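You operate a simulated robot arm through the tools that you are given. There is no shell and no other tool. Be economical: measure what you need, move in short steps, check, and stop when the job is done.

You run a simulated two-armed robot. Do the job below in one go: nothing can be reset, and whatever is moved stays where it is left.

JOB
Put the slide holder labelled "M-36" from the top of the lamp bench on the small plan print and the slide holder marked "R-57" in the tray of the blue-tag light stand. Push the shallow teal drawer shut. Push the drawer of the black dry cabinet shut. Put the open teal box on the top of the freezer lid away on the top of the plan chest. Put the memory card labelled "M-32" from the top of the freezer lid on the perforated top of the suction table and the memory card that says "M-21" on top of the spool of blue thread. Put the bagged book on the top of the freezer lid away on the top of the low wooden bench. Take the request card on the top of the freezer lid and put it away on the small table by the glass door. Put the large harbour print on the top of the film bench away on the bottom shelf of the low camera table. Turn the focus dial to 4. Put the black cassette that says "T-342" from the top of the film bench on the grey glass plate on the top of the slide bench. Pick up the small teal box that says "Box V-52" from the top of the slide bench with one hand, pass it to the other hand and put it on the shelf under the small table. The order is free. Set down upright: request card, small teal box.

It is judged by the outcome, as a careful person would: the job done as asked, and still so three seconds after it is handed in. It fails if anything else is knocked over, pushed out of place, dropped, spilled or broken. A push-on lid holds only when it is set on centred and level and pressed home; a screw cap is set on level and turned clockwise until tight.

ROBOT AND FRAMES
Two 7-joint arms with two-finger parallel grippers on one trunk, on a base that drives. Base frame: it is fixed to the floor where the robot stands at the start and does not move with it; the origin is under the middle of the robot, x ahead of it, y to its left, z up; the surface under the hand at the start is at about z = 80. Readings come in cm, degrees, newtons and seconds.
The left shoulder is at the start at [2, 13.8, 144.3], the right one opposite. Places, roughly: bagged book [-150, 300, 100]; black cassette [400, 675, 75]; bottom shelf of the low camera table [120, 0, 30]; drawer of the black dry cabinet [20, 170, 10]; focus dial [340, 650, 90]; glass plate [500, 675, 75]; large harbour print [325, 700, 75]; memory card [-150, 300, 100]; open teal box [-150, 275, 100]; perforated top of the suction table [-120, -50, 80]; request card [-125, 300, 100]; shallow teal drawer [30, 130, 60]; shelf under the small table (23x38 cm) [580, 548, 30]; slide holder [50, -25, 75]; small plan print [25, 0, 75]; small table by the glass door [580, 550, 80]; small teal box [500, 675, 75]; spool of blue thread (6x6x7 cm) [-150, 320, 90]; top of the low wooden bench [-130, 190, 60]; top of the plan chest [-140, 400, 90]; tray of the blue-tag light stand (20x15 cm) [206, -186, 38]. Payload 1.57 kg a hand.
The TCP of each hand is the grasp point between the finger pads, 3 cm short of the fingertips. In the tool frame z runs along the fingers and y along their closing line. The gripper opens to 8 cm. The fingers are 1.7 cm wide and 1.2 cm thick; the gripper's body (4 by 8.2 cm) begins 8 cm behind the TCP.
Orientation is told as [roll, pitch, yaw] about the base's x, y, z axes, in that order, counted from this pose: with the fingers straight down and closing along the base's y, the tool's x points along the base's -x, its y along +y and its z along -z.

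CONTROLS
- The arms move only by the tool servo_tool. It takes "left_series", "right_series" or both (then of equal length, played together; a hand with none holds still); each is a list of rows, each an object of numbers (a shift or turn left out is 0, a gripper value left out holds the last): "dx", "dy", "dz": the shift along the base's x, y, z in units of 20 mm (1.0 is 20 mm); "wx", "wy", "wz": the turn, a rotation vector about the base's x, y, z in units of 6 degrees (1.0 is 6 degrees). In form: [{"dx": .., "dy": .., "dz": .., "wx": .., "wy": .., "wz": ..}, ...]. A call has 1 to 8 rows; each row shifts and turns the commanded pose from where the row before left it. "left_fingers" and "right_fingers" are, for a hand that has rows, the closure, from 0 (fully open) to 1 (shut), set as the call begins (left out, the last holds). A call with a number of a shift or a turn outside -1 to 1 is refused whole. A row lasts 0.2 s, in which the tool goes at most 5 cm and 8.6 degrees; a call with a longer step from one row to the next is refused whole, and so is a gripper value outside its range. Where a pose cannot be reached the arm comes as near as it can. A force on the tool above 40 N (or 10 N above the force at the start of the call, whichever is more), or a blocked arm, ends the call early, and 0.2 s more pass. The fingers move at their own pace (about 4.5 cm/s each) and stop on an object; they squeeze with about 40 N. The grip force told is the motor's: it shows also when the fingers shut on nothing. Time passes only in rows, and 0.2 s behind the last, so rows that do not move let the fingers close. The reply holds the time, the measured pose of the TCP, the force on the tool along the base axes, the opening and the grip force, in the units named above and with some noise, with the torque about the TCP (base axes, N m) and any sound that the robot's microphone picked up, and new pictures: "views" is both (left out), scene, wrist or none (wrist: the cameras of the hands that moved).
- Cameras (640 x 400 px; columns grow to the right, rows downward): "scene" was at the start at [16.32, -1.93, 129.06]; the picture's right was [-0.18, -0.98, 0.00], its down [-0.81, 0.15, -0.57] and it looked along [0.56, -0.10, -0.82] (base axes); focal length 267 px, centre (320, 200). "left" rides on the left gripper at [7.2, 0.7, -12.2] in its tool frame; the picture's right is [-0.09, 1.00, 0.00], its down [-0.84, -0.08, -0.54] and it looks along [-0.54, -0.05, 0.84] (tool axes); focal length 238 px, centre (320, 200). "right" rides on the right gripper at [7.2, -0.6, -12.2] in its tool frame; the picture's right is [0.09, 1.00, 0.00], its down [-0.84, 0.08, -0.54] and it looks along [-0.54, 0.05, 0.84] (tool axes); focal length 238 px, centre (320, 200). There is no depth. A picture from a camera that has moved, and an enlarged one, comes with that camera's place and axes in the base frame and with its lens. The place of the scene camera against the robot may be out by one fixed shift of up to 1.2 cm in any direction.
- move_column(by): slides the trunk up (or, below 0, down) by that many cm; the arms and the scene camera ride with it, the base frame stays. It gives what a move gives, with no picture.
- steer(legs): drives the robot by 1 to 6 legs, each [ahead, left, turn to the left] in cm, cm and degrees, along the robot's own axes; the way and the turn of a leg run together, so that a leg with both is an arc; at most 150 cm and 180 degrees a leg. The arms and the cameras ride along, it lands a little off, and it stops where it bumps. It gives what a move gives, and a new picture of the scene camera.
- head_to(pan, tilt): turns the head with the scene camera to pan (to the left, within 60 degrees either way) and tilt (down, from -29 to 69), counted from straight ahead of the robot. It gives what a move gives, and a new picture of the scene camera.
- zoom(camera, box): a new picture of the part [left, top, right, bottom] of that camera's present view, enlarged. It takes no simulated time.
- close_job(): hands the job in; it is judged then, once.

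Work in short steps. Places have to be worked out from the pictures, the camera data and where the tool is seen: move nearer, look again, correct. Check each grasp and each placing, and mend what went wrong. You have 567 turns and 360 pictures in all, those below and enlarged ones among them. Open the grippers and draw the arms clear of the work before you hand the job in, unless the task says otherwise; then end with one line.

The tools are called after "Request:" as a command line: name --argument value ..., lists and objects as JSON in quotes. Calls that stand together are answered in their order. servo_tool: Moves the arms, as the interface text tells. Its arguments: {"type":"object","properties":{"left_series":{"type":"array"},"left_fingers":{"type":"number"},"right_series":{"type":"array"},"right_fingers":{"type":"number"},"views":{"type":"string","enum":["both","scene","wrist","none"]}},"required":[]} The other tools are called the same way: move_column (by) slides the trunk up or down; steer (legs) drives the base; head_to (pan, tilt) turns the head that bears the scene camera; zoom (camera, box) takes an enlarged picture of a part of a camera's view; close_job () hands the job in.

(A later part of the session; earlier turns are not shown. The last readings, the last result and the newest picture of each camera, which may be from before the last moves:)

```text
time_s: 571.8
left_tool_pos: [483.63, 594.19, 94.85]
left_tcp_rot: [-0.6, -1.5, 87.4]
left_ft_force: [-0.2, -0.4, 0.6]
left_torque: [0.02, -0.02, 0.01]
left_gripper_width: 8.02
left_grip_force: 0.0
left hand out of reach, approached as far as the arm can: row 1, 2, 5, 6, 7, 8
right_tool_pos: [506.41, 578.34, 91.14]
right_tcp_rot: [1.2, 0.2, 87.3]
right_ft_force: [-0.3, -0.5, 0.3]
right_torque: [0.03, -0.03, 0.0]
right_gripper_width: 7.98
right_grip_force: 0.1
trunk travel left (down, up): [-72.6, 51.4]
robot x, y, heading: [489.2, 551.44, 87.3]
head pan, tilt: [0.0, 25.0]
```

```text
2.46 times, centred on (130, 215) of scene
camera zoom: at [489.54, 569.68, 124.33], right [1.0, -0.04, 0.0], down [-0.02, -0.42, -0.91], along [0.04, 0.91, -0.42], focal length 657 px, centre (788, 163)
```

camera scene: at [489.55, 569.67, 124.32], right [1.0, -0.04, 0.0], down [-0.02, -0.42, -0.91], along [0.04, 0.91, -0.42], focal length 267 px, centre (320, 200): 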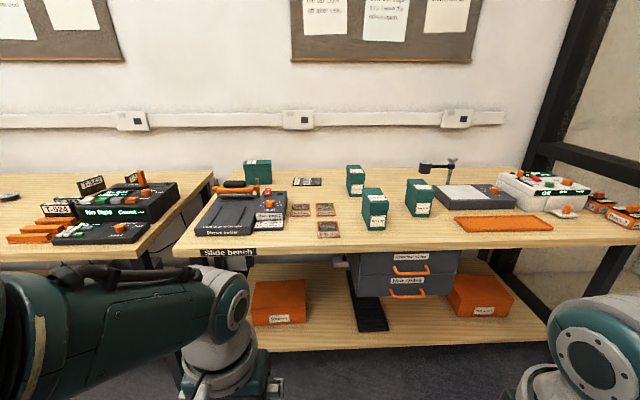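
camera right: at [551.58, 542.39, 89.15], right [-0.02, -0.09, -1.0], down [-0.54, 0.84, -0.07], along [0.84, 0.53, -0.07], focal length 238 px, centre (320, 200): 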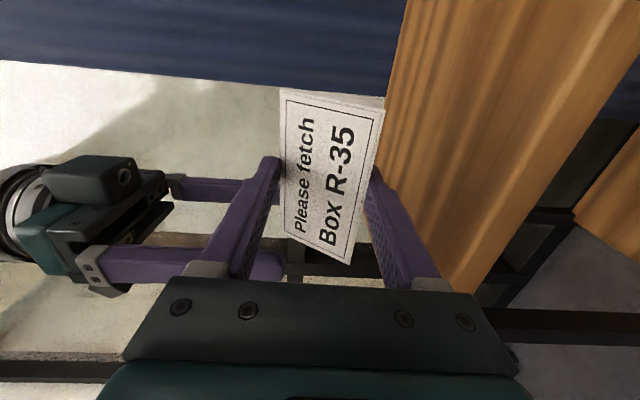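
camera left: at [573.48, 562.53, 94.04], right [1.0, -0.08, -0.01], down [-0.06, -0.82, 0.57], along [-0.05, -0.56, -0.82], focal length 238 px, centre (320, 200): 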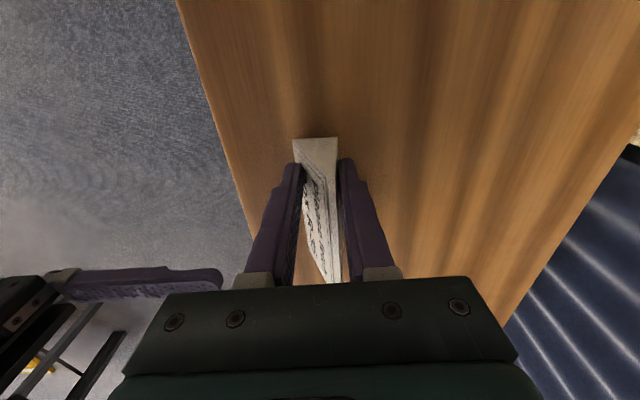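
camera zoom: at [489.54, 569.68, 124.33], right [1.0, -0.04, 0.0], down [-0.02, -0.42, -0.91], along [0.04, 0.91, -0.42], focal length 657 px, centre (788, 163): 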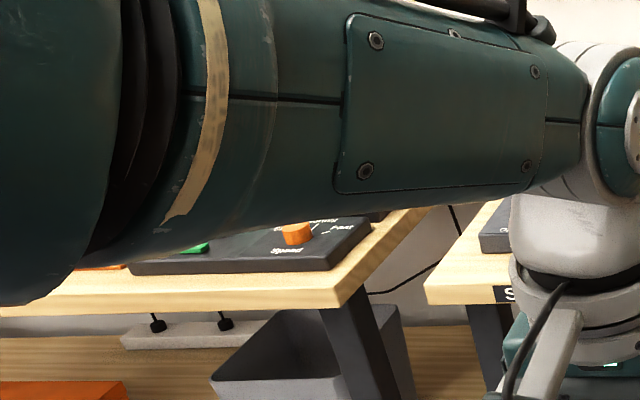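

I free the left arm by the forward-up slide, then look at the labels closely from nearer.

Request:
servo_tool --left_series '[{"dy": -0.92, "dz": -0.15, "wx": -0.48}, {"dy": -0.92, "dz": -0.11, "wx": -0.48}, {"dy": -0.92, "dz": -0.06, "wx": -0.48}, {"dy": -0.91, "dz": -0.02, "wx": -0.48}, {"dy": -0.9, "dz": 0.03, "wx": -0.48}, {"dy": -0.89, "dz": 0.07, "wx": -0.48}, {"dy": -0.87, "dz": 0.12, "wx": -0.48}, {"dy": -0.85, "dz": 0.16, "wx": -0.48}]' --views "none"

Request:
servo_tool --left_series '[{"dy": 1, "dz": 0.3, "wx": 0.5}, {"dy": 1, "dz": 0.3, "wx": 0.5}, {"dy": 1, "dz": 0.4, "wx": 0.5}, {"dy": 1, "dz": 0.5, "wx": 0.5}, {"dy": 1, "dz": 0.6, "wx": 0.5}, {"dy": 1, "dz": 0.7, "wx": 0.5}, {"dy": 1, "dz": 0.8, "wx": 0.5}, {"dy": 0.5, "dz": 0.8, "wx": 0.4}]' --views "none"

```text
time_s: 573.6
left_tool_pos: [484.95, 583.46, 93.11]
left_tcp_rot: [-1.9, 21.6, 87.2]
left_ft_force: [-0.2, 0.2, 0.1]
left_torque: [-0.02, 0.01, -0.01]
left_gripper_width: 8.0
left_grip_force: 0.0
left hand out of reach, approached as far as the arm can: row 1, 2, 3, 4, 5, 6, 7, 8
right_tool_pos: [506.46, 578.3, 91.07]
right_tcp_rot: [1.2, 0.3, 87.1]
right_ft_force: [0.3, -0.4, 0.7]
right_torque: [0.03, -0.02, 0.0]
right_gripper_width: 8.01
right_grip_force: 0.1
trunk travel left (down, up): [-72.6, 51.4]
robot x, y, heading: [489.15, 551.13, 87.7]
head pan, tilt: [0.0, 25.0]
```

```text
time_s: 575.4
left_tool_pos: [484.36, 597.08, 102.41]
left_tcp_rot: [-0.8, -1.9, 87.3]
left_ft_force: [0.4, -0.1, -0.3]
left_torque: [0.01, -0.02, -0.01]
left_gripper_width: 7.99
left_grip_force: 0.1
left hand out of reach, approached as far as the arm can: row 2, 4, 6
right_tool_pos: [506.49, 578.27, 91.13]
right_tcp_rot: [1.2, 0.3, 87.2]
right_ft_force: [-0.6, 0.2, 0.1]
right_torque: [0.02, 0.01, -0.01]
right_gripper_width: 8.02
right_grip_force: 0.1
trunk travel left (down, up): [-72.6, 51.4]
robot x, y, heading: [489.17, 551.19, 87.5]
head pan, tilt: [0.0, 25.0]
```

Request:
servo_tool --left_series '[{"dx": -1, "dz": -0.8}, {"dx": -1, "dz": -0.8}, {"dx": -1, "dz": -0.8}, {"dx": -1, "dz": -0.8}, {"dx": -0.5, "dz": -0.8}, {"dz": -0.8}, {"dz": -0.8}, {"dz": -0.5}]' --views "none"

Request:
servo_tool --left_series '[{"dy": -0.93, "dz": -0.52, "wx": -0.6}, {"dy": -0.93, "dz": -0.46, "wx": -0.6}, {"dy": -0.95, "dz": -0.4, "wx": -0.6}, {"dy": -0.97, "dz": -0.33, "wx": -0.6}, {"dy": -0.98, "dz": -0.27, "wx": -0.6}, {"dy": -1, "dz": -0.2, "wx": -0.6}, {"dy": -1, "dz": -0.14, "wx": -0.6}, {"dy": -1, "dz": -0.08, "wx": -0.6}]' --views "none"

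Request:
servo_tool --left_series '[{"dz": 0.6, "wx": 0.7}, {"dz": 0.6, "wx": 0.7}, {"dz": 0.6, "wx": 0.7}, {"dz": 0.6, "wx": 0.7}, {"dz": 0.6, "wx": 0.7}, {"dz": 0.6, "wx": 0.7}, {"dz": 0.5, "wx": 0.5}]' --views "none"

```text
time_s: 577.2
left_tool_pos: [474.92, 595.04, 91.95]
left_tcp_rot: [-0.8, -1.9, 87.4]
left_ft_force: [0.0, -0.7, 0.6]
left_torque: [0.0, 0.01, 0.0]
left_gripper_width: 8.0
left_grip_force: 0.2
left hand out of reach, approached as far as the arm can: row 5, 6, 7, 8
right_tool_pos: [506.4, 578.31, 91.1]
right_tcp_rot: [1.3, 0.2, 87.2]
right_ft_force: [0.0, 0.6, 0.3]
right_torque: [0.03, 0.0, 0.03]
right_gripper_width: 7.97
right_grip_force: 0.1
trunk travel left (down, up): [-72.6, 51.4]
robot x, y, heading: [489.03, 551.07, 87.4]
head pan, tilt: [0.0, 25.0]
```

```text
time_s: 579.0
left_tool_pos: [474.83, 579.38, 87.25]
left_tcp_rot: [-2.2, 26.9, 87.2]
left_ft_force: [0.2, 0.8, -0.9]
left_torque: [0.0, 0.01, -0.02]
left_gripper_width: 8.02
left_grip_force: 0.1
right_tool_pos: [506.39, 578.2, 91.13]
right_tcp_rot: [1.2, 0.3, 87.2]
right_ft_force: [0.0, 0.2, -0.8]
right_torque: [-0.02, 0.02, 0.0]
right_gripper_width: 8.02
right_grip_force: 0.1
trunk travel left (down, up): [-72.6, 51.4]
robot x, y, heading: [489.45, 551.27, 87.3]
head pan, tilt: [0.0, 25.0]
```

```text
time_s: 580.6
left_tool_pos: [475.0, 579.32, 95.37]
left_tcp_rot: [-0.7, -1.5, 87.4]
left_ft_force: [-0.8, 0.2, 0.5]
left_torque: [-0.02, -0.02, 0.02]
left_gripper_width: 8.0
left_grip_force: 0.1
right_tool_pos: [506.42, 578.22, 91.11]
right_tcp_rot: [1.1, 0.3, 87.2]
right_ft_force: [0.4, -0.2, 0.7]
right_torque: [0.0, 0.02, -0.05]
right_gripper_width: 8.0
right_grip_force: 0.0
trunk travel left (down, up): [-72.6, 51.4]
robot x, y, heading: [489.24, 550.81, 87.4]
head pan, tilt: [0.0, 25.0]
```

Left arm is free. I drive 25 cm closer to the slide bench and zoom on the boxes.

Request:
steer --legs '[[25, -12, 2.5]]'

Request:
zoom --camera "scene" --box '[200, 140, 500, 300]'

```text
time_s: 582.5
left_tool_pos: [486.38, 603.65, 95.35]
left_tcp_rot: [-0.8, -1.3, 89.8]
left_ft_force: [0.7, -0.3, 0.1]
left_torque: [-0.01, 0.0, -0.03]
left_gripper_width: 8.0
left_grip_force: 0.1
right_tool_pos: [517.87, 603.85, 91.15]
right_tcp_rot: [1.2, 0.2, 89.7]
right_ft_force: [0.3, 0.4, 0.2]
right_torque: [-0.03, 0.0, 0.01]
right_gripper_width: 8.0
right_grip_force: 0.1
trunk travel left (down, up): [-72.6, 51.4]
robot x, y, heading: [502.19, 576.11, 90.3]
head pan, tilt: [0.0, 25.0]
camera scene: at [501.32, 594.61, 124.33], right [1.0, 0.0, 0.0], down [0.0, -0.42, -0.91], along [0.0, 0.91, -0.42], focal length 267 px, centre (320, 200)
```

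scene: 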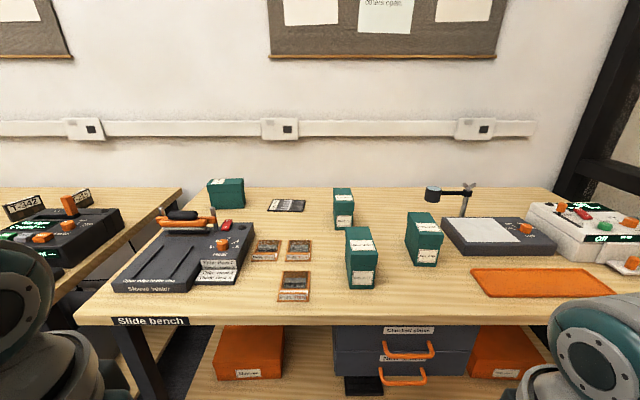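

```text
2.13 times, centred on (350, 220) of scene
camera zoom: at [501.32, 594.61, 124.33], right [1.0, 0.0, 0.0], down [0.0, -0.42, -0.91], along [0.0, 0.91, -0.42], focal length 569 px, centre (256, 157)
```

zoom: 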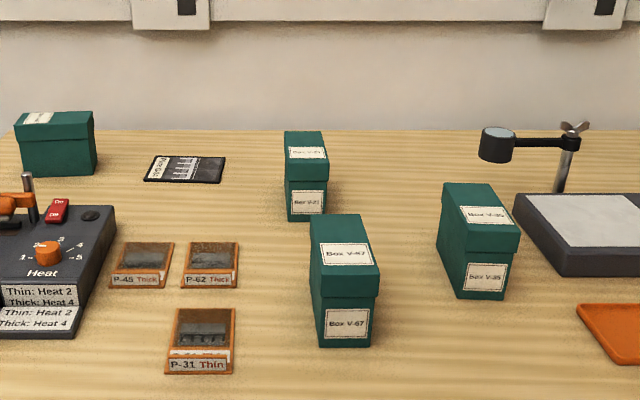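

Request:
zoom --camera "scene" --box '[325, 185, 445, 295]'

Request:
zoom --camera "scene" --box '[195, 170, 265, 220]'

```text
3.64 times, centred on (385, 240) of scene
camera zoom: at [501.32, 594.61, 124.33], right [1.0, 0.0, 0.0], down [0.0, -0.42, -0.91], along [0.0, 0.91, -0.42], focal length 970 px, centre (84, 54)
```

zoom: 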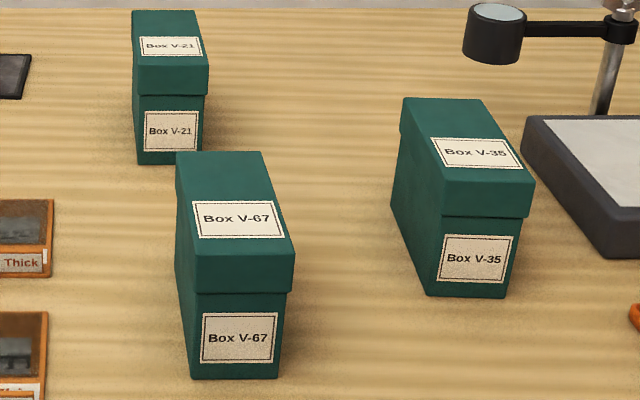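

```text
8.00 times, centred on (230, 195) of scene
camera zoom: at [501.32, 594.61, 124.33], right [1.0, 0.0, 0.0], down [0.0, -0.42, -0.91], along [0.0, 0.91, -0.42], focal length 2134 px, centre (1040, 240)
```

zoom: 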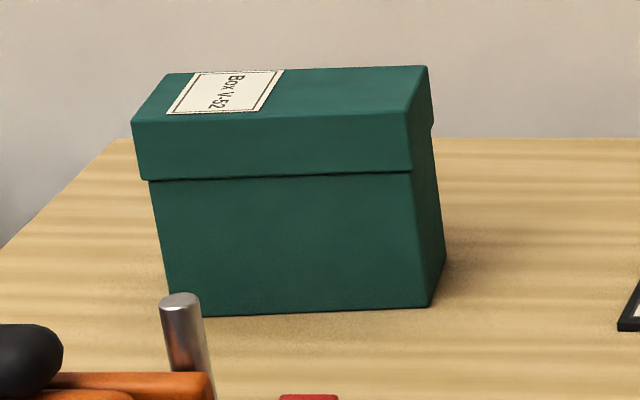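

V-52 is the back-left box (long side along x, about (464,693)). I rotate the left hand −90° to close across its narrow side, while raising it.

Request:
servo_tool --left_series '[{"dz": 0.5, "wz": -1}, {"dz": 0.5, "wz": -1}, {"dz": 0.5, "wz": -1}, {"dz": 0.5, "wz": -1}, {"dy": 1, "wz": -1}, {"dy": 1, "wz": -1}, {"dy": 1, "wz": -1}, {"dy": 1, "wz": -1}]' --views "none"

Request:
servo_tool --left_series '[{"wz": -1}, {"wz": -1}, {"wz": -1}, {"wz": -1}, {"wz": -1}, {"wz": -1}, {"wz": -1}]' --views "none"

Request:
steer --legs '[[0, 24, 0], [25, 0, 0]]'

```text
time_s: 584.3
left_tool_pos: [486.59, 611.75, 99.61]
left_tcp_rot: [-0.7, -1.4, 41.8]
left_ft_force: [0.3, -0.8, -0.1]
left_torque: [-0.01, -0.02, 0.0]
left_gripper_width: 7.99
left_grip_force: 0.0
right_tool_pos: [517.93, 603.91, 91.18]
right_tcp_rot: [1.2, 0.3, 89.7]
right_ft_force: [0.0, -0.4, 0.4]
right_torque: [-0.05, 0.01, -0.04]
right_gripper_width: 7.99
right_grip_force: 0.0
trunk travel left (down, up): [-72.6, 51.4]
robot x, y, heading: [502.35, 576.19, 89.9]
head pan, tilt: [0.0, 25.0]
```

```text
time_s: 585.9
left_tool_pos: [486.37, 611.66, 99.55]
left_tcp_rot: [-0.8, -1.2, -0.2]
left_ft_force: [-0.2, -0.5, -0.3]
left_torque: [-0.05, -0.02, -0.02]
left_gripper_width: 8.0
left_grip_force: 0.0
right_tool_pos: [517.83, 603.97, 91.15]
right_tcp_rot: [1.2, 0.3, 89.8]
right_ft_force: [0.4, -0.2, -0.1]
right_torque: [-0.01, 0.05, 0.03]
right_gripper_width: 8.03
right_grip_force: 0.1
trunk travel left (down, up): [-72.6, 51.4]
robot x, y, heading: [501.92, 576.16, 90.3]
head pan, tilt: [0.0, 25.0]
```

```text
time_s: 589.1
left_tool_pos: [462.29, 636.37, 99.42]
left_tcp_rot: [-0.8, -1.2, -0.3]
left_ft_force: [0.2, 0.2, 0.1]
left_torque: [0.03, 0.02, 0.01]
left_gripper_width: 8.01
left_grip_force: 0.0
right_tool_pos: [493.63, 628.62, 91.13]
right_tcp_rot: [1.2, 0.4, 89.6]
right_ft_force: [0.0, 0.2, -0.3]
right_torque: [0.01, -0.01, 0.03]
right_gripper_width: 8.0
right_grip_force: 0.1
trunk travel left (down, up): [-72.6, 51.4]
robot x, y, heading: [477.73, 600.76, 90.0]
head pan, tilt: [0.0, 25.0]
camera scene: at [477.1, 619.42, 124.33], right [1.0, 0.0, 0.0], down [0.0, -0.42, -0.91], along [0.0, 0.91, -0.42], focal length 267 px, centre (320, 200)
```

scene: 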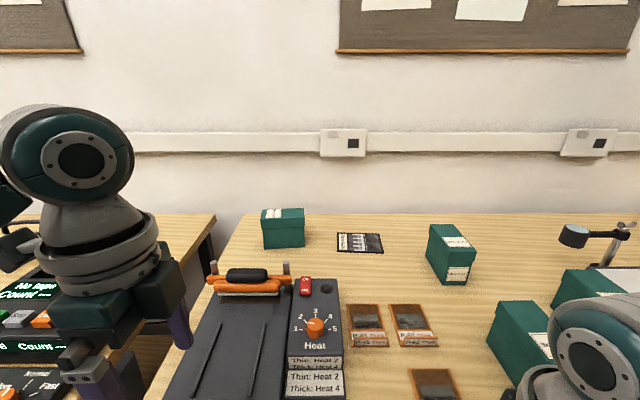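

V-52 spans x 460–472, y 688–694. I raise both hands, extend the left, then lower the trunk 17 cm and approach in steps.

Request:
servo_tool --left_series '[{"dy": 1, "dx": 0.4}, {"dy": 1, "dx": 0.4, "dz": 0.9}, {"dy": 1, "dx": 0.4, "dz": 0.9}, {"dy": 1, "dx": 0.4, "dz": 0.9}, {"dy": 1, "dx": 0.4, "dz": 0.9}, {"dy": 1, "dz": 0.9}, {"dz": 0.9}, {"dz": 0.9}]' --right_series '[{"dz": 0.9}, {"dz": 0.9}, {"dz": 0.9}, {"dz": 0.9}, {"dz": 0.9}, {"dz": 0.9}, {"dz": 0.9}, {"dz": 0.9}]' --views "none"

Request:
move_column --by -17

Request:
steer --legs '[[25, 0, 0]]'

```text
time_s: 590.9
left_tool_pos: [465.83, 647.73, 112.22]
left_tcp_rot: [-0.8, -1.3, -0.4]
left_ft_force: [0.4, 0.7, 0.2]
left_torque: [0.01, -0.01, -0.01]
left_gripper_width: 8.02
left_grip_force: 0.1
left hand out of reach, approached as far as the arm can: row 6
right_tool_pos: [493.74, 628.73, 105.54]
right_tcp_rot: [1.0, 0.4, 89.6]
right_ft_force: [0.3, 1.2, 0.1]
right_torque: [-0.01, 0.01, 0.0]
right_gripper_width: 8.03
right_grip_force: 0.0
trunk travel left (down, up): [-72.6, 51.4]
robot x, y, heading: [477.68, 601.23, 89.9]
head pan, tilt: [0.0, 25.0]
```

```text
time_s: 592.9
left_tool_pos: [465.86, 647.79, 95.09]
left_tcp_rot: [-0.8, -1.3, -0.1]
left_ft_force: [0.1, -0.7, 0.2]
left_torque: [0.01, 0.0, 0.0]
left_gripper_width: 8.01
left_grip_force: 0.1
right_tool_pos: [493.69, 628.7, 88.54]
right_tcp_rot: [1.2, 0.4, 89.6]
right_ft_force: [0.4, 0.5, -0.3]
right_torque: [0.02, 0.01, -0.03]
right_gripper_width: 8.01
right_grip_force: 0.0
trunk travel left (down, up): [-55.6, 68.4]
robot x, y, heading: [477.83, 600.75, 89.9]
head pan, tilt: [0.0, 25.0]
```

```text
time_s: 594.7
left_tool_pos: [465.73, 672.58, 95.08]
left_tcp_rot: [-0.7, -1.4, -0.1]
left_ft_force: [0.2, -0.3, 0.1]
left_torque: [0.0, -0.01, -0.01]
left_gripper_width: 8.0
left_grip_force: 0.1
right_tool_pos: [493.76, 653.61, 88.64]
right_tcp_rot: [1.2, 0.4, 89.7]
right_ft_force: [-0.5, -0.1, 0.4]
right_torque: [-0.04, -0.01, 0.01]
right_gripper_width: 8.02
right_grip_force: 0.1
trunk travel left (down, up): [-55.6, 68.4]
robot x, y, heading: [478.09, 625.59, 89.7]
head pan, tilt: [0.0, 25.0]
camera scene: at [477.11, 644.22, 107.33], right [1.0, 0.0, 0.0], down [0.0, -0.42, -0.91], along [0.0, 0.91, -0.42], focal length 267 px, centre (320, 200)
```

scene: 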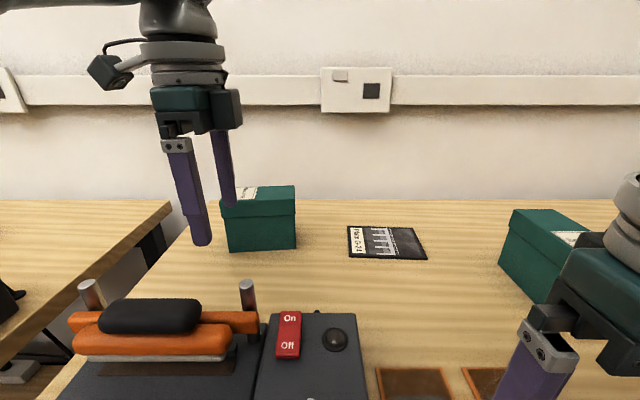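

Good clearance. I drive 11 cm more.

Request:
steer --legs '[[11, 0, 0]]'

Request:
servo_tool --left_series '[{"dy": 1}, {"dy": 1}, {}]' --views "both"

```text
time_s: 595.9
left_tool_pos: [465.82, 683.49, 95.03]
left_tcp_rot: [-0.8, -1.3, -0.1]
left_ft_force: [0.0, 0.5, 1.0]
left_torque: [-0.02, 0.03, -0.02]
left_gripper_width: 8.01
left_grip_force: 0.1
right_tool_pos: [493.74, 664.52, 88.58]
right_tcp_rot: [1.2, 0.4, 89.7]
right_ft_force: [0.6, 0.1, -0.1]
right_torque: [-0.06, 0.0, -0.01]
right_gripper_width: 8.0
right_grip_force: 0.0
trunk travel left (down, up): [-55.6, 68.4]
robot x, y, heading: [477.95, 636.51, 90.0]
head pan, tilt: [0.0, 25.0]
camera scene: at [477.15, 655.15, 107.33], right [1.0, 0.0, 0.0], down [0.0, -0.42, -0.91], along [0.0, 0.91, -0.42], focal length 267 px, centre (320, 200)
```

scene: 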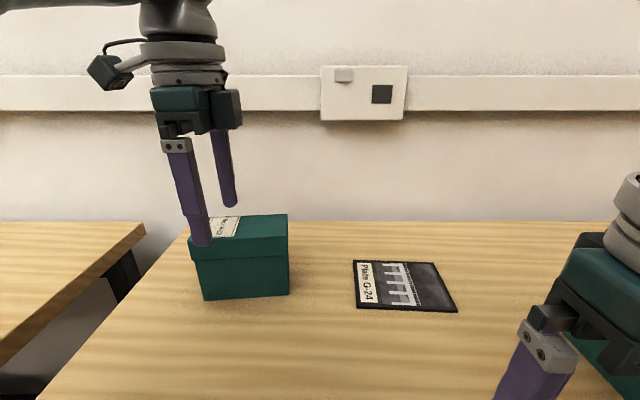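

```text
time_s: 596.7
left_tool_pos: [465.17, 684.05, 95.12]
left_tcp_rot: [-0.8, -1.3, -0.3]
left_ft_force: [0.9, -0.3, -0.1]
left_torque: [-0.02, 0.0, 0.02]
left_gripper_width: 7.99
left_grip_force: 0.1
left hand out of reach, approached as far as the arm can: row 1, 2
right_tool_pos: [493.77, 664.47, 88.55]
right_tcp_rot: [1.1, 0.3, 89.6]
right_ft_force: [-0.6, -0.2, 0.8]
right_torque: [0.0, -0.01, -0.02]
right_gripper_width: 8.01
right_grip_force: 0.0
trunk travel left (down, up): [-55.6, 68.4]
robot x, y, heading: [478.03, 636.36, 89.8]
head pan, tilt: [0.0, 25.0]
camera scene: at [477.15, 655.13, 107.33], right [1.0, 0.0, 0.0], down [0.0, -0.42, -0.91], along [0.0, 0.91, -0.42], focal length 267 px, centre (320, 200)
camera left: at [457.87, 684.93, 107.14], right [0.1, 1.0, -0.01], down [0.82, -0.07, 0.56], along [0.56, -0.06, -0.83], focal length 238 px, centre (320, 200)
```

scene: 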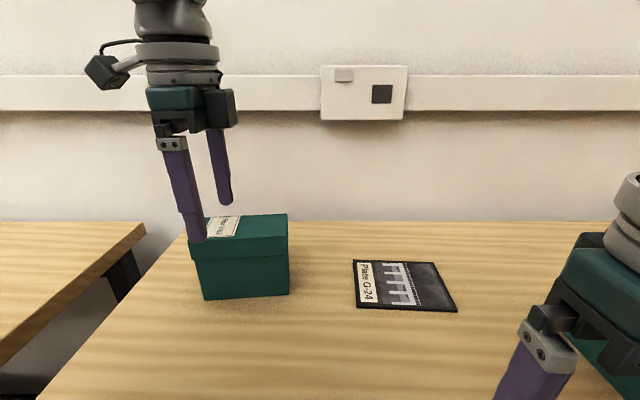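
left: 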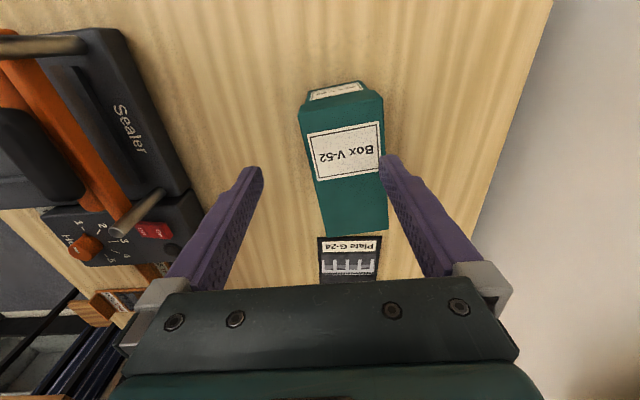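

The box top centre is at about (466.4,686.3). I drive 6 cm closer (no bump so far).

Request:
steer --legs '[[6, 0, 0]]'

```text
time_s: 597.6
left_tool_pos: [465.27, 690.07, 95.2]
left_tcp_rot: [-0.9, -1.3, -0.2]
left_ft_force: [-0.2, -0.1, 0.0]
left_torque: [-0.03, 0.0, 0.0]
left_gripper_width: 7.97
left_grip_force: 0.0
right_tool_pos: [493.86, 670.37, 88.49]
right_tcp_rot: [1.1, 0.4, 89.6]
right_ft_force: [0.3, 1.4, 0.0]
right_torque: [-0.02, -0.02, -0.01]
right_gripper_width: 8.02
right_grip_force: 0.0
trunk travel left (down, up): [-55.6, 68.4]
robot x, y, heading: [477.87, 642.41, 89.8]
head pan, tilt: [0.0, 25.0]
camera scene: at [477.18, 661.14, 107.33], right [1.0, 0.0, 0.0], down [0.0, -0.42, -0.91], along [0.0, 0.91, -0.42], focal length 267 px, centre (320, 200)
```

scene: 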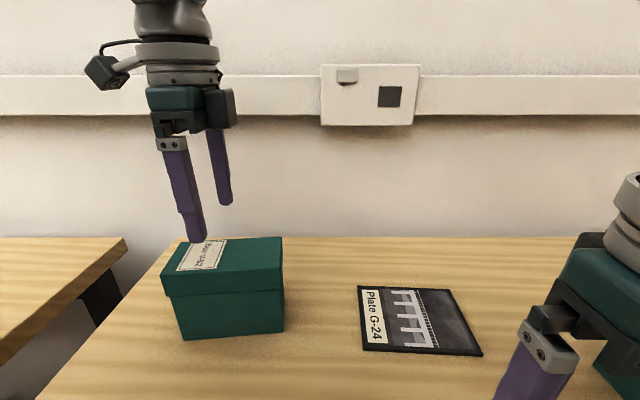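

I draw the left hand back 3.6 cm over the box and descend.

Request:
servo_tool --left_series '[{"dy": -0.6, "dx": 0.3}, {"dy": -0.6, "dx": 0.3}, {"dy": -0.6}, {"dz": -1}, {"dz": -1}, {}]' --views "wrist"

```text
time_s: 599.0
left_tool_pos: [466.37, 686.46, 91.16]
left_tcp_rot: [-0.8, -1.2, -0.4]
left_ft_force: [0.6, 0.9, 0.0]
left_torque: [0.02, 0.0, 0.05]
left_gripper_width: 8.0
left_grip_force: 0.2
right_tool_pos: [493.79, 670.39, 88.58]
right_tcp_rot: [1.1, 0.4, 89.6]
right_ft_force: [0.8, -0.9, 0.8]
right_torque: [-0.02, -0.03, -0.01]
right_gripper_width: 8.0
right_grip_force: 0.1
trunk travel left (down, up): [-55.6, 68.4]
robot x, y, heading: [477.57, 642.69, 90.0]
head pan, tilt: [0.0, 25.0]
camera left: at [459.07, 687.36, 103.19], right [0.1, 1.0, -0.01], down [0.82, -0.07, 0.56], along [0.56, -0.06, -0.83], focal length 238 px, centre (320, 200)
```

left: 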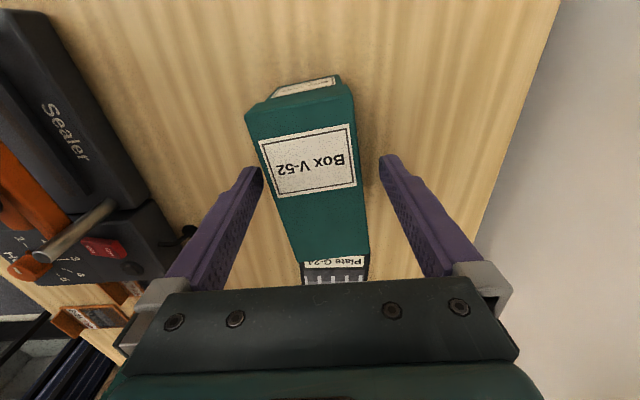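

Slight correction: −0.7 cm in y and +6° yaw, then descend further.

Request:
servo_tool --left_series '[{"dy": -0.2, "wz": 0.5}, {"dy": -0.15, "wz": 0.5}, {}]' --views "wrist"

```text
time_s: 599.8
left_tool_pos: [466.52, 685.66, 91.0]
left_tcp_rot: [-0.9, -1.4, 5.8]
left_ft_force: [0.0, -0.3, 0.0]
left_torque: [0.0, -0.02, 0.0]
left_gripper_width: 8.01
left_grip_force: 0.0
right_tool_pos: [493.85, 670.38, 88.44]
right_tcp_rot: [1.1, 0.3, 89.5]
right_ft_force: [-0.5, 0.1, 0.3]
right_torque: [0.0, 0.03, -0.01]
right_gripper_width: 8.0
right_grip_force: 0.0
trunk travel left (down, up): [-55.6, 68.4]
robot x, y, heading: [477.65, 642.75, 90.1]
head pan, tilt: [0.0, 25.0]
camera left: at [459.07, 685.79, 103.17], right [-0.01, 1.0, -0.01], down [0.83, 0.01, 0.56], along [0.56, -0.01, -0.83], focal length 238 px, centre (320, 200)
```

left: 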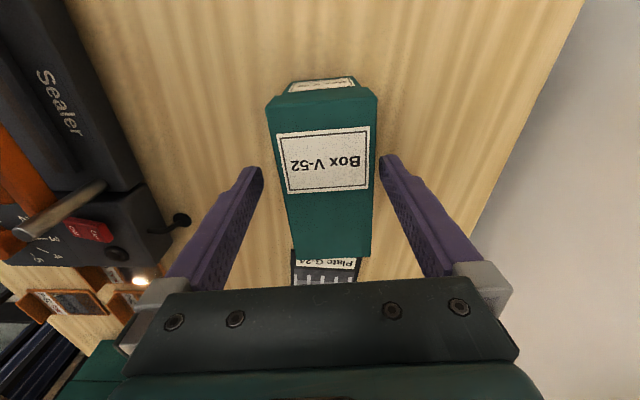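

Request:
servo_tool --left_series '[{"dy": 0.12, "dz": -1}, {"dz": -1}, {"dz": -1}, {"dz": -1}, {}]' --views "wrist"

```text
time_s: 601.0
left_tool_pos: [466.36, 686.18, 83.06]
left_tcp_rot: [-0.7, -1.2, 5.7]
left_ft_force: [-1.2, -3.3, 12.6]
left_torque: [0.45, 0.19, 0.05]
left_gripper_width: 7.74
left_grip_force: 0.2
right_tool_pos: [493.87, 670.5, 88.44]
right_tcp_rot: [1.2, 0.5, 89.6]
right_ft_force: [0.6, -0.1, -0.3]
right_torque: [0.03, 0.01, 0.0]
right_gripper_width: 7.97
right_grip_force: 0.0
trunk travel left (down, up): [-55.6, 68.4]
robot x, y, heading: [478.27, 642.84, 89.8]
head pan, tilt: [0.0, 25.0]
camera left: at [459.02, 686.14, 95.15], right [-0.01, 1.0, -0.01], down [0.83, 0.01, 0.56], along [0.56, 0.0, -0.83], focal length 238 px, centre (320, 200)
```

left: 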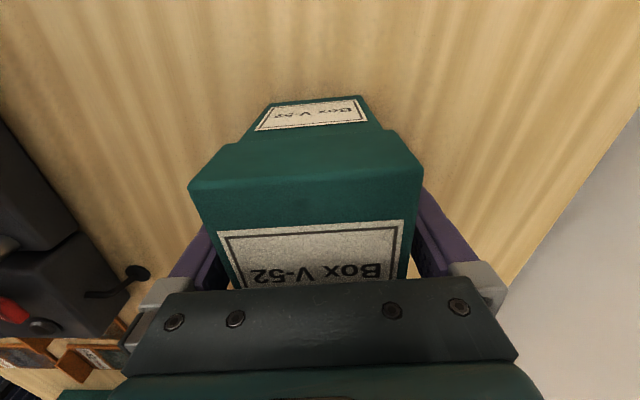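

The fingers are down around the box (slight contact). I close.

Request:
servo_tool --left_series '[{"dz": 0.1}, {}, {}]' --left_fingers 1 --views "none"

Request:
servo_tool --left_series '[{"dz": 0.3}, {"dz": 0.5}, {"dz": 0.5}, {"dz": 0.5}]' --views "both"

```text
time_s: 601.8
left_tool_pos: [466.36, 685.91, 83.06]
left_tcp_rot: [-0.8, -1.2, 5.9]
left_ft_force: [-0.5, 0.4, 0.5]
left_torque: [0.03, 0.05, -0.01]
left_gripper_width: 5.97
left_grip_force: 31.1
right_tool_pos: [493.87, 670.33, 88.51]
right_tcp_rot: [1.2, 0.4, 89.6]
right_ft_force: [-0.3, -0.3, 0.2]
right_torque: [-0.03, 0.0, 0.0]
right_gripper_width: 8.01
right_grip_force: 0.0
trunk travel left (down, up): [-55.6, 68.4]
robot x, y, heading: [478.51, 642.68, 89.9]
head pan, tilt: [0.0, 25.0]
```

```text
time_s: 602.8
left_tool_pos: [466.49, 685.89, 86.88]
left_tcp_rot: [-0.9, -1.3, 5.9]
left_ft_force: [-0.7, 1.1, -2.3]
left_torque: [-0.02, 0.04, -0.01]
left_gripper_width: 5.96
left_grip_force: 39.8
right_tool_pos: [493.8, 670.37, 88.4]
right_tcp_rot: [1.1, 0.3, 89.6]
right_ft_force: [-0.1, -0.3, 0.3]
right_torque: [0.01, 0.04, 0.02]
right_gripper_width: 7.99
right_grip_force: 0.0
trunk travel left (down, up): [-55.6, 68.4]
robot x, y, heading: [477.98, 642.32, 89.8]
head pan, tilt: [0.0, 25.0]
camera scene: at [477.18, 661.09, 107.32], right [1.0, 0.0, 0.0], down [0.0, -0.42, -0.91], along [0.0, 0.91, -0.42], focal length 267 px, centre (320, 200)
camera left: at [459.12, 686.01, 98.92], right [-0.01, 1.0, -0.01], down [0.83, 0.01, 0.56], along [0.56, -0.01, -0.83], focal length 238 px, centre (320, 200)
```

scene: 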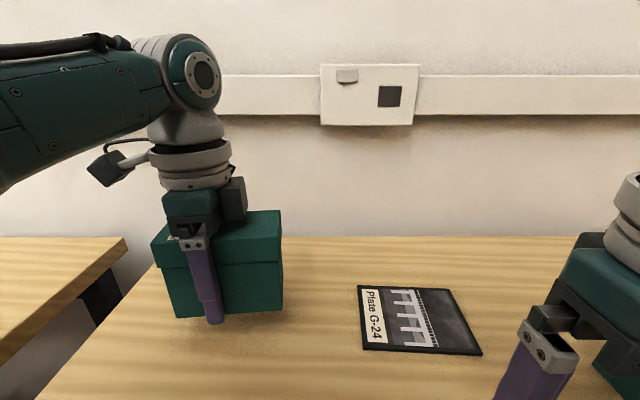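
left: 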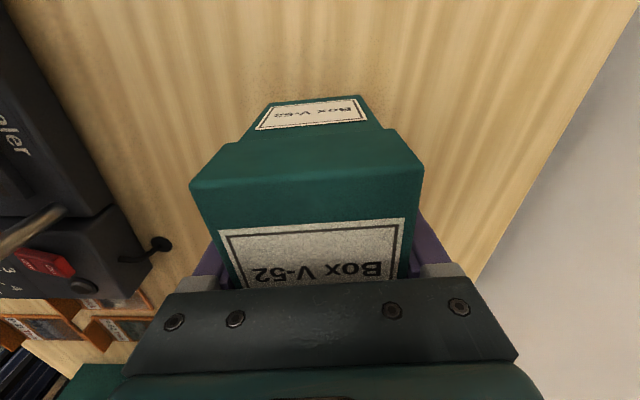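

V-52 is held by the body. I raise the trunk 15 cm and back out into free space for the hand-over.

Request:
move_column --by 15

Request:
steer --legs '[[-75, 0, 0]]'

Request:
servo_tool --left_series '[{"wz": 1, "dy": -0.5}, {"wz": 1, "dy": -0.5}, {"wz": 1, "dy": -0.5}, {"wz": 1, "dy": -0.5}, {"wz": 1, "dz": -0.5}, {"wz": 1, "dz": -0.5}, {"wz": 1}, {"wz": 1}]' --views "none"

Request:
servo_tool --left_series '[{"wz": 1, "dx": 0.7}, {"wz": 1, "dx": 0.7}, {"wz": 1, "dx": 0.7}, {"wz": 1, "dx": 0.7}, {"wz": 1, "dx": 0.7}, {"wz": 1, "dx": 0.7}]' --views "scene"

```text
time_s: 604.6
left_tool_pos: [466.43, 685.87, 101.83]
left_tcp_rot: [-1.0, -1.3, 5.7]
left_ft_force: [-0.2, 0.3, -2.8]
left_torque: [0.0, 0.03, 0.0]
left_gripper_width: 5.95
left_grip_force: 40.6
right_tool_pos: [493.9, 670.38, 103.51]
right_tcp_rot: [1.1, 0.4, 89.6]
right_ft_force: [-0.9, -0.8, -0.3]
right_torque: [0.02, 0.01, 0.02]
right_gripper_width: 8.02
right_grip_force: 0.1
trunk travel left (down, up): [-70.6, 53.4]
robot x, y, heading: [478.0, 642.38, 89.5]
head pan, tilt: [0.0, 25.0]
```

```text
time_s: 608.7
left_tool_pos: [466.34, 610.55, 101.96]
left_tcp_rot: [-0.8, -1.3, 5.2]
left_ft_force: [-0.3, 0.0, -2.7]
left_torque: [0.03, 0.02, 0.01]
left_gripper_width: 5.95
left_grip_force: 40.2
right_tool_pos: [493.53, 594.67, 103.55]
right_tcp_rot: [1.1, 0.4, 89.1]
right_ft_force: [0.2, 0.8, -0.3]
right_torque: [-0.01, -0.01, 0.03]
right_gripper_width: 8.0
right_grip_force: 0.0
trunk travel left (down, up): [-70.6, 53.4]
robot x, y, heading: [477.49, 567.12, 89.5]
head pan, tilt: [0.0, 25.0]
camera scene: at [476.79, 585.57, 122.32], right [1.0, -0.01, 0.0], down [-0.01, -0.42, -0.91], along [0.01, 0.91, -0.42], focal length 267 px, centre (320, 200)
```

scene: 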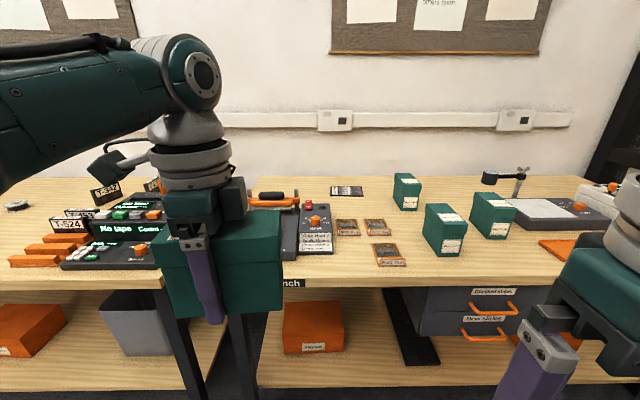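

```text
time_s: 610.5
left_tool_pos: [466.26, 606.54, 99.72]
left_tcp_rot: [-0.9, -1.4, 53.3]
left_ft_force: [0.0, 0.1, -3.0]
left_torque: [-0.07, 0.03, 0.0]
left_gripper_width: 5.96
left_grip_force: 39.6
right_tool_pos: [493.52, 594.6, 103.48]
right_tcp_rot: [1.1, 0.3, 89.0]
right_ft_force: [-0.4, -0.2, -0.7]
right_torque: [-0.03, 0.03, 0.03]
right_gripper_width: 8.05
right_grip_force: 0.0
trunk travel left (down, up): [-70.6, 53.4]
robot x, y, heading: [477.35, 566.87, 89.7]
head pan, tilt: [0.0, 25.0]
```

```text
time_s: 611.9
left_tool_pos: [474.76, 606.43, 99.82]
left_tcp_rot: [-0.7, -1.2, 89.3]
left_ft_force: [-0.8, -0.2, -2.9]
left_torque: [-0.06, 0.0, 0.0]
left_gripper_width: 5.98
left_grip_force: 40.0
right_tool_pos: [493.5, 594.75, 103.47]
right_tcp_rot: [1.2, 0.3, 89.1]
right_ft_force: [0.3, 0.6, 1.1]
right_torque: [-0.04, -0.03, 0.0]
right_gripper_width: 8.0
right_grip_force: 0.2
trunk travel left (down, up): [-70.6, 53.4]
robot x, y, heading: [477.14, 567.04, 89.3]
head pan, tilt: [0.0, 25.0]
camera scene: at [476.79, 585.58, 122.32], right [1.0, -0.01, 0.0], down [-0.01, -0.42, -0.91], along [0.01, 0.91, -0.42], focal length 267 px, centre (320, 200)
```

scene: 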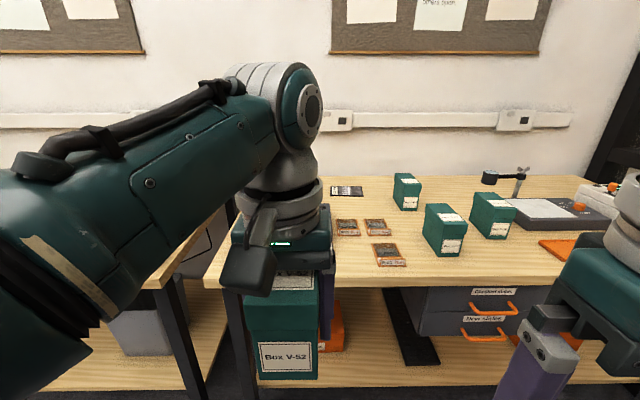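

Now I pitch the right hand forward to point horizontally, lowering it to the box's mid height, off to the right side.

Request:
servo_tool --right_series '[{"dz": -0.7, "dy": -0.3, "wx": 1}, {"dz": -0.7, "dy": -0.3, "wx": 1}, {"dz": -0.7, "wx": 1}, {"dz": -0.7, "wx": 1}, {"dz": -0.7, "wx": 1}, {"wx": 1}, {"wx": 1}, {"wx": 1}]' --views "none"

Request:
servo_tool --right_series '[{"wx": 1}, {"wx": 1}, {"wx": 1}, {"wx": 1}, {"wx": 1}, {"wx": 1}, {"wx": 1}]' --views "none"

```text
time_s: 613.7
left_tool_pos: [474.87, 606.48, 99.84]
left_tcp_rot: [-0.8, -1.4, 89.2]
left_ft_force: [0.4, 0.3, -2.7]
left_torque: [-0.02, -0.02, -0.02]
left_gripper_width: 5.96
left_grip_force: 39.9
right_tool_pos: [493.59, 593.41, 96.42]
right_tcp_rot: [2.3, -47.7, 88.6]
right_ft_force: [0.0, -0.3, 0.9]
right_torque: [-0.02, 0.03, -0.03]
right_gripper_width: 7.99
right_grip_force: 0.1
trunk travel left (down, up): [-70.6, 53.4]
robot x, y, heading: [476.98, 566.85, 89.2]
head pan, tilt: [0.0, 25.0]
```

```text
time_s: 615.3
left_tool_pos: [474.6, 606.61, 99.77]
left_tcp_rot: [-0.7, -1.3, 89.2]
left_ft_force: [-0.2, 0.3, -3.5]
left_torque: [-0.07, -0.01, -0.01]
left_gripper_width: 5.93
left_grip_force: 39.8
right_tool_pos: [493.49, 593.45, 96.5]
right_tcp_rot: [76.2, -89.0, 14.9]
right_ft_force: [-0.8, -0.5, -0.2]
right_torque: [0.02, -0.01, -0.01]
right_gripper_width: 7.98
right_grip_force: 0.1
trunk travel left (down, up): [-70.6, 53.4]
robot x, y, heading: [477.34, 566.83, 89.3]
head pan, tilt: [0.0, 25.0]
```

Pointing forward now. I move it laterally behind the box's near end.

Request:
servo_tool --right_series '[{"dy": -0.9}, {"dy": -0.9, "dx": -0.5}, {"dx": -1}, {"dx": -1}, {"dx": -1}, {"dx": -1}, {"dx": -1}, {"dx": -1}]' --views "none"

Request:
servo_tool --right_series '[{"dx": -1}, {"dx": -1}, {"dx": -0.9}, {}]' --views "both"

```text
time_s: 617.1
left_tool_pos: [474.71, 606.42, 99.83]
left_tcp_rot: [-0.8, -1.4, 89.2]
left_ft_force: [-0.1, 0.0, -2.3]
left_torque: [-0.06, -0.04, 0.0]
left_gripper_width: 5.94
left_grip_force: 40.2
right_tool_pos: [480.5, 589.92, 96.45]
right_tcp_rot: [66.6, -88.8, 24.5]
right_ft_force: [-0.5, -0.1, 0.2]
right_torque: [0.0, -0.02, -0.01]
right_gripper_width: 8.0
right_grip_force: 0.1
trunk travel left (down, up): [-70.6, 53.4]
robot x, y, heading: [477.19, 567.1, 89.3]
head pan, tilt: [0.0, 25.0]
```

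```text
time_s: 618.1
left_tool_pos: [474.84, 606.52, 99.76]
left_tcp_rot: [-0.8, -1.3, 89.2]
left_ft_force: [0.2, -0.1, -2.2]
left_torque: [-0.04, -0.01, 0.01]
left_gripper_width: 5.94
left_grip_force: 40.1
right_tool_pos: [474.62, 589.81, 96.47]
right_tcp_rot: [68.6, -88.9, 22.4]
right_ft_force: [0.8, -0.6, 0.1]
right_torque: [-0.01, 0.01, -0.05]
right_gripper_width: 8.0
right_grip_force: 0.0
trunk travel left (down, up): [-70.6, 53.4]
robot x, y, heading: [477.44, 566.97, 89.3]
head pan, tilt: [0.0, 25.0]
camera scene: at [476.79, 585.58, 122.32], right [1.0, -0.01, 0.0], down [-0.01, -0.42, -0.91], along [0.01, 0.91, -0.42], focal length 267 px, centre (320, 200)
camera right: at [475.5, 577.6, 89.28], right [-1.0, -0.02, -0.07], down [-0.05, -0.54, 0.84], along [-0.06, 0.84, 0.53], focal length 238 px, centre (320, 200)
```

scene: 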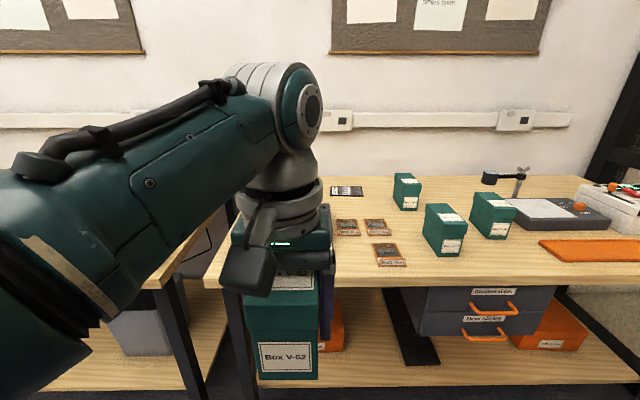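
right: 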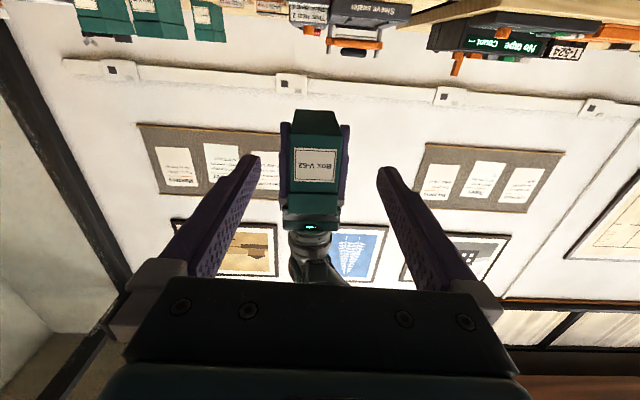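

Request:
zoom --camera "right" --box '[240, 90, 400, 240]'

```text
2.67 times, centred on (320, 165) of right
camera zoom: at [475.5, 577.6, 89.28], right [-1.0, -0.02, -0.07], down [-0.05, -0.54, 0.84], along [-0.06, 0.84, 0.53], focal length 636 px, centre (320, 293)
```

zoom: 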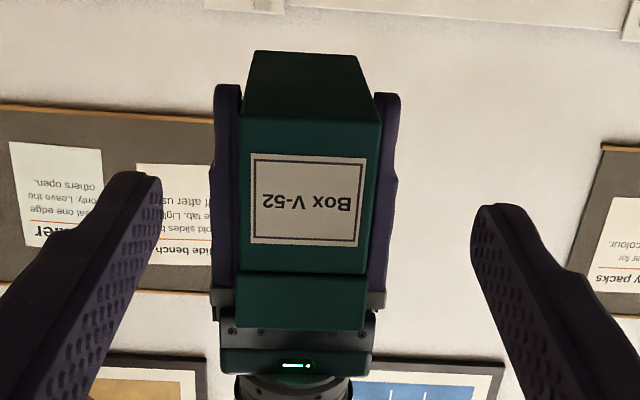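

The box spans z 96–105 (lid above 102.4). I raise the right hand 2.4 cm and advance so its fingertips overlap the near end.

Request:
servo_tool --right_series '[{"dz": 0.6}, {"dz": 0.6}, {"dy": 1}, {"dy": 1}, {"dy": 1}, {"dy": 1}, {"dy": 1}, {"dy": 0.7}]' --views "wrist"

```text
time_s: 619.9
left_tool_pos: [474.85, 606.57, 99.76]
left_tcp_rot: [-0.7, -1.3, 89.2]
left_ft_force: [-0.3, 1.2, -2.9]
left_torque: [-0.04, 0.0, 0.0]
left_gripper_width: 5.93
left_grip_force: 40.1
right_tool_pos: [474.72, 601.22, 98.85]
right_tcp_rot: [67.5, -88.9, 23.5]
right_ft_force: [-0.9, -0.6, -0.1]
right_torque: [0.0, 0.0, 0.04]
right_gripper_width: 7.99
right_grip_force: 0.1
trunk travel left (down, up): [-70.6, 53.4]
robot x, y, heading: [477.21, 567.15, 89.4]
head pan, tilt: [0.0, 25.0]
camera right: at [475.59, 588.96, 91.83], right [-1.0, -0.02, -0.07], down [-0.05, -0.54, 0.84], along [-0.06, 0.84, 0.53], focal length 238 px, centre (320, 200)
```

right: 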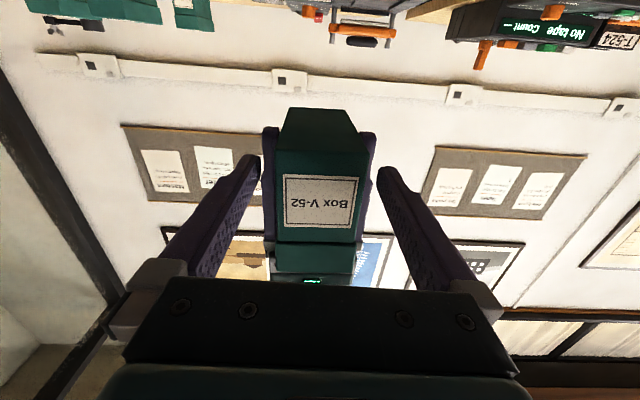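

Fingers straddle the near end. I close the right gripper.

Request:
servo_tool --right_series '[{}, {}, {}, {}]' --right_fingers 1 --views "wrist"

```text
time_s: 620.9
left_tool_pos: [474.81, 606.57, 99.75]
left_tcp_rot: [-0.8, -1.2, 89.2]
left_ft_force: [0.5, -1.8, -2.3]
left_torque: [0.02, 0.29, 0.52]
left_gripper_width: 5.96
left_grip_force: 39.3
right_tool_pos: [474.78, 601.19, 98.84]
right_tcp_rot: [67.5, -89.0, 23.7]
right_ft_force: [-0.8, 2.4, -0.4]
right_torque: [-0.13, -0.31, -0.45]
right_gripper_width: 5.61
right_grip_force: 37.8
trunk travel left (down, up): [-70.6, 53.4]
robot x, y, heading: [477.27, 566.93, 89.2]
head pan, tilt: [0.0, 25.0]
camera right: at [475.6, 588.95, 91.83], right [-1.0, -0.02, -0.08], down [-0.05, -0.54, 0.84], along [-0.06, 0.84, 0.53], focal length 238 px, centre (320, 200)
```

right: 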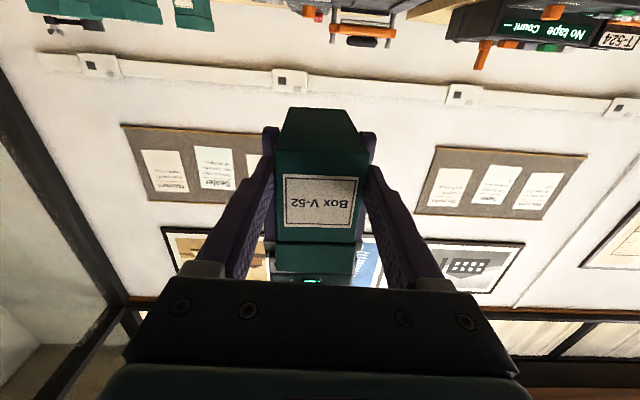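

Both hold it. I release the left and lift it straight up.

Request:
servo_tool --left_series '[{}, {}, {}, {"dz": 0.5}, {"dz": 0.8}, {"dz": 0.8}, {"dz": 0.8}, {"dz": 0.8}]' --left_fingers 0 --views "both"

```text
time_s: 622.7
left_tool_pos: [474.72, 606.49, 107.19]
left_tcp_rot: [-0.9, -1.2, 89.1]
left_ft_force: [0.5, 0.5, -0.7]
left_torque: [0.03, 0.02, 0.01]
left_gripper_width: 7.97
left_grip_force: 0.0
right_tool_pos: [474.7, 601.15, 98.99]
right_tcp_rot: [67.6, -88.9, 23.5]
right_ft_force: [0.4, -0.4, -0.1]
right_torque: [-0.17, 0.03, 0.0]
right_gripper_width: 5.58
right_grip_force: 40.3
trunk travel left (down, up): [-70.6, 53.4]
robot x, y, heading: [476.93, 567.23, 89.3]
head pan, tilt: [0.0, 25.0]
camera scene: at [476.8, 585.57, 122.32], right [1.0, -0.01, 0.0], down [-0.01, -0.42, -0.91], along [0.01, 0.91, -0.42], focal length 267 px, centre (320, 200)
camera left: at [474.0, 599.11, 119.34], right [-0.99, 0.11, -0.01], down [0.08, 0.82, 0.56], along [0.07, 0.56, -0.83], focal length 238 px, centre (320, 200)
```

scene: 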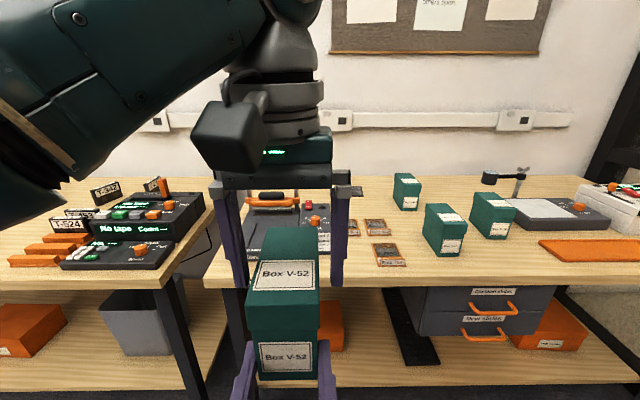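
left: 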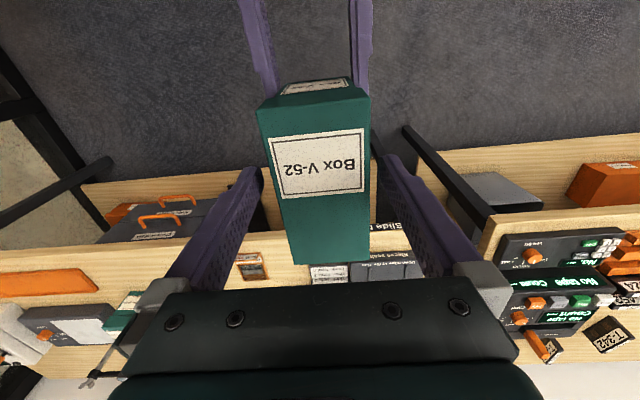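

The right hand now carries V-52. I raise the left hand clear and tuck it to the left.

Request:
servo_tool --left_series '[{"dz": 1}, {"dz": 1}, {"dz": 0.5}, {"dx": -1}, {"dx": -1}, {"dx": -1}, {"dx": -1}, {"dx": -1}]' --views "none"

Request:
servo_tool --left_series '[{"dx": -1, "dz": -0.8}, {"dx": -1, "dz": -0.8}, {"dx": -0.8, "dz": -0.8}, {"dy": -1, "dz": -0.8}, {"dy": -1, "dz": -0.8}, {"dy": -1}, {"dy": -1}, {"dy": -1}]' --views "none"

```text
time_s: 624.5
left_tool_pos: [464.73, 606.38, 112.22]
left_tcp_rot: [-0.7, -1.2, 89.2]
left_ft_force: [-0.2, 0.0, 0.5]
left_torque: [0.01, -0.04, -0.02]
left_gripper_width: 7.99
left_grip_force: 0.1
right_tool_pos: [474.75, 601.22, 98.84]
right_tcp_rot: [67.9, -88.9, 23.2]
right_ft_force: [0.2, -0.5, -0.1]
right_torque: [-0.19, -0.03, -0.02]
right_gripper_width: 5.57
right_grip_force: 40.2
trunk travel left (down, up): [-70.6, 53.4]
robot x, y, heading: [477.34, 566.87, 89.4]
head pan, tilt: [0.0, 25.0]
```

```text
time_s: 626.3
left_tool_pos: [459.22, 596.46, 104.09]
left_tcp_rot: [-0.8, -1.2, 89.3]
left_ft_force: [0.1, -0.3, 0.2]
left_torque: [0.01, 0.02, 0.0]
left_gripper_width: 7.97
left_grip_force: 0.0
right_tool_pos: [474.79, 601.16, 98.83]
right_tcp_rot: [67.6, -88.9, 23.5]
right_ft_force: [-0.1, -0.6, 0.0]
right_torque: [-0.21, -0.01, 0.0]
right_gripper_width: 5.55
right_grip_force: 39.6
trunk travel left (down, up): [-70.6, 53.4]
robot x, y, heading: [477.24, 567.15, 89.3]
head pan, tilt: [0.0, 25.0]
```

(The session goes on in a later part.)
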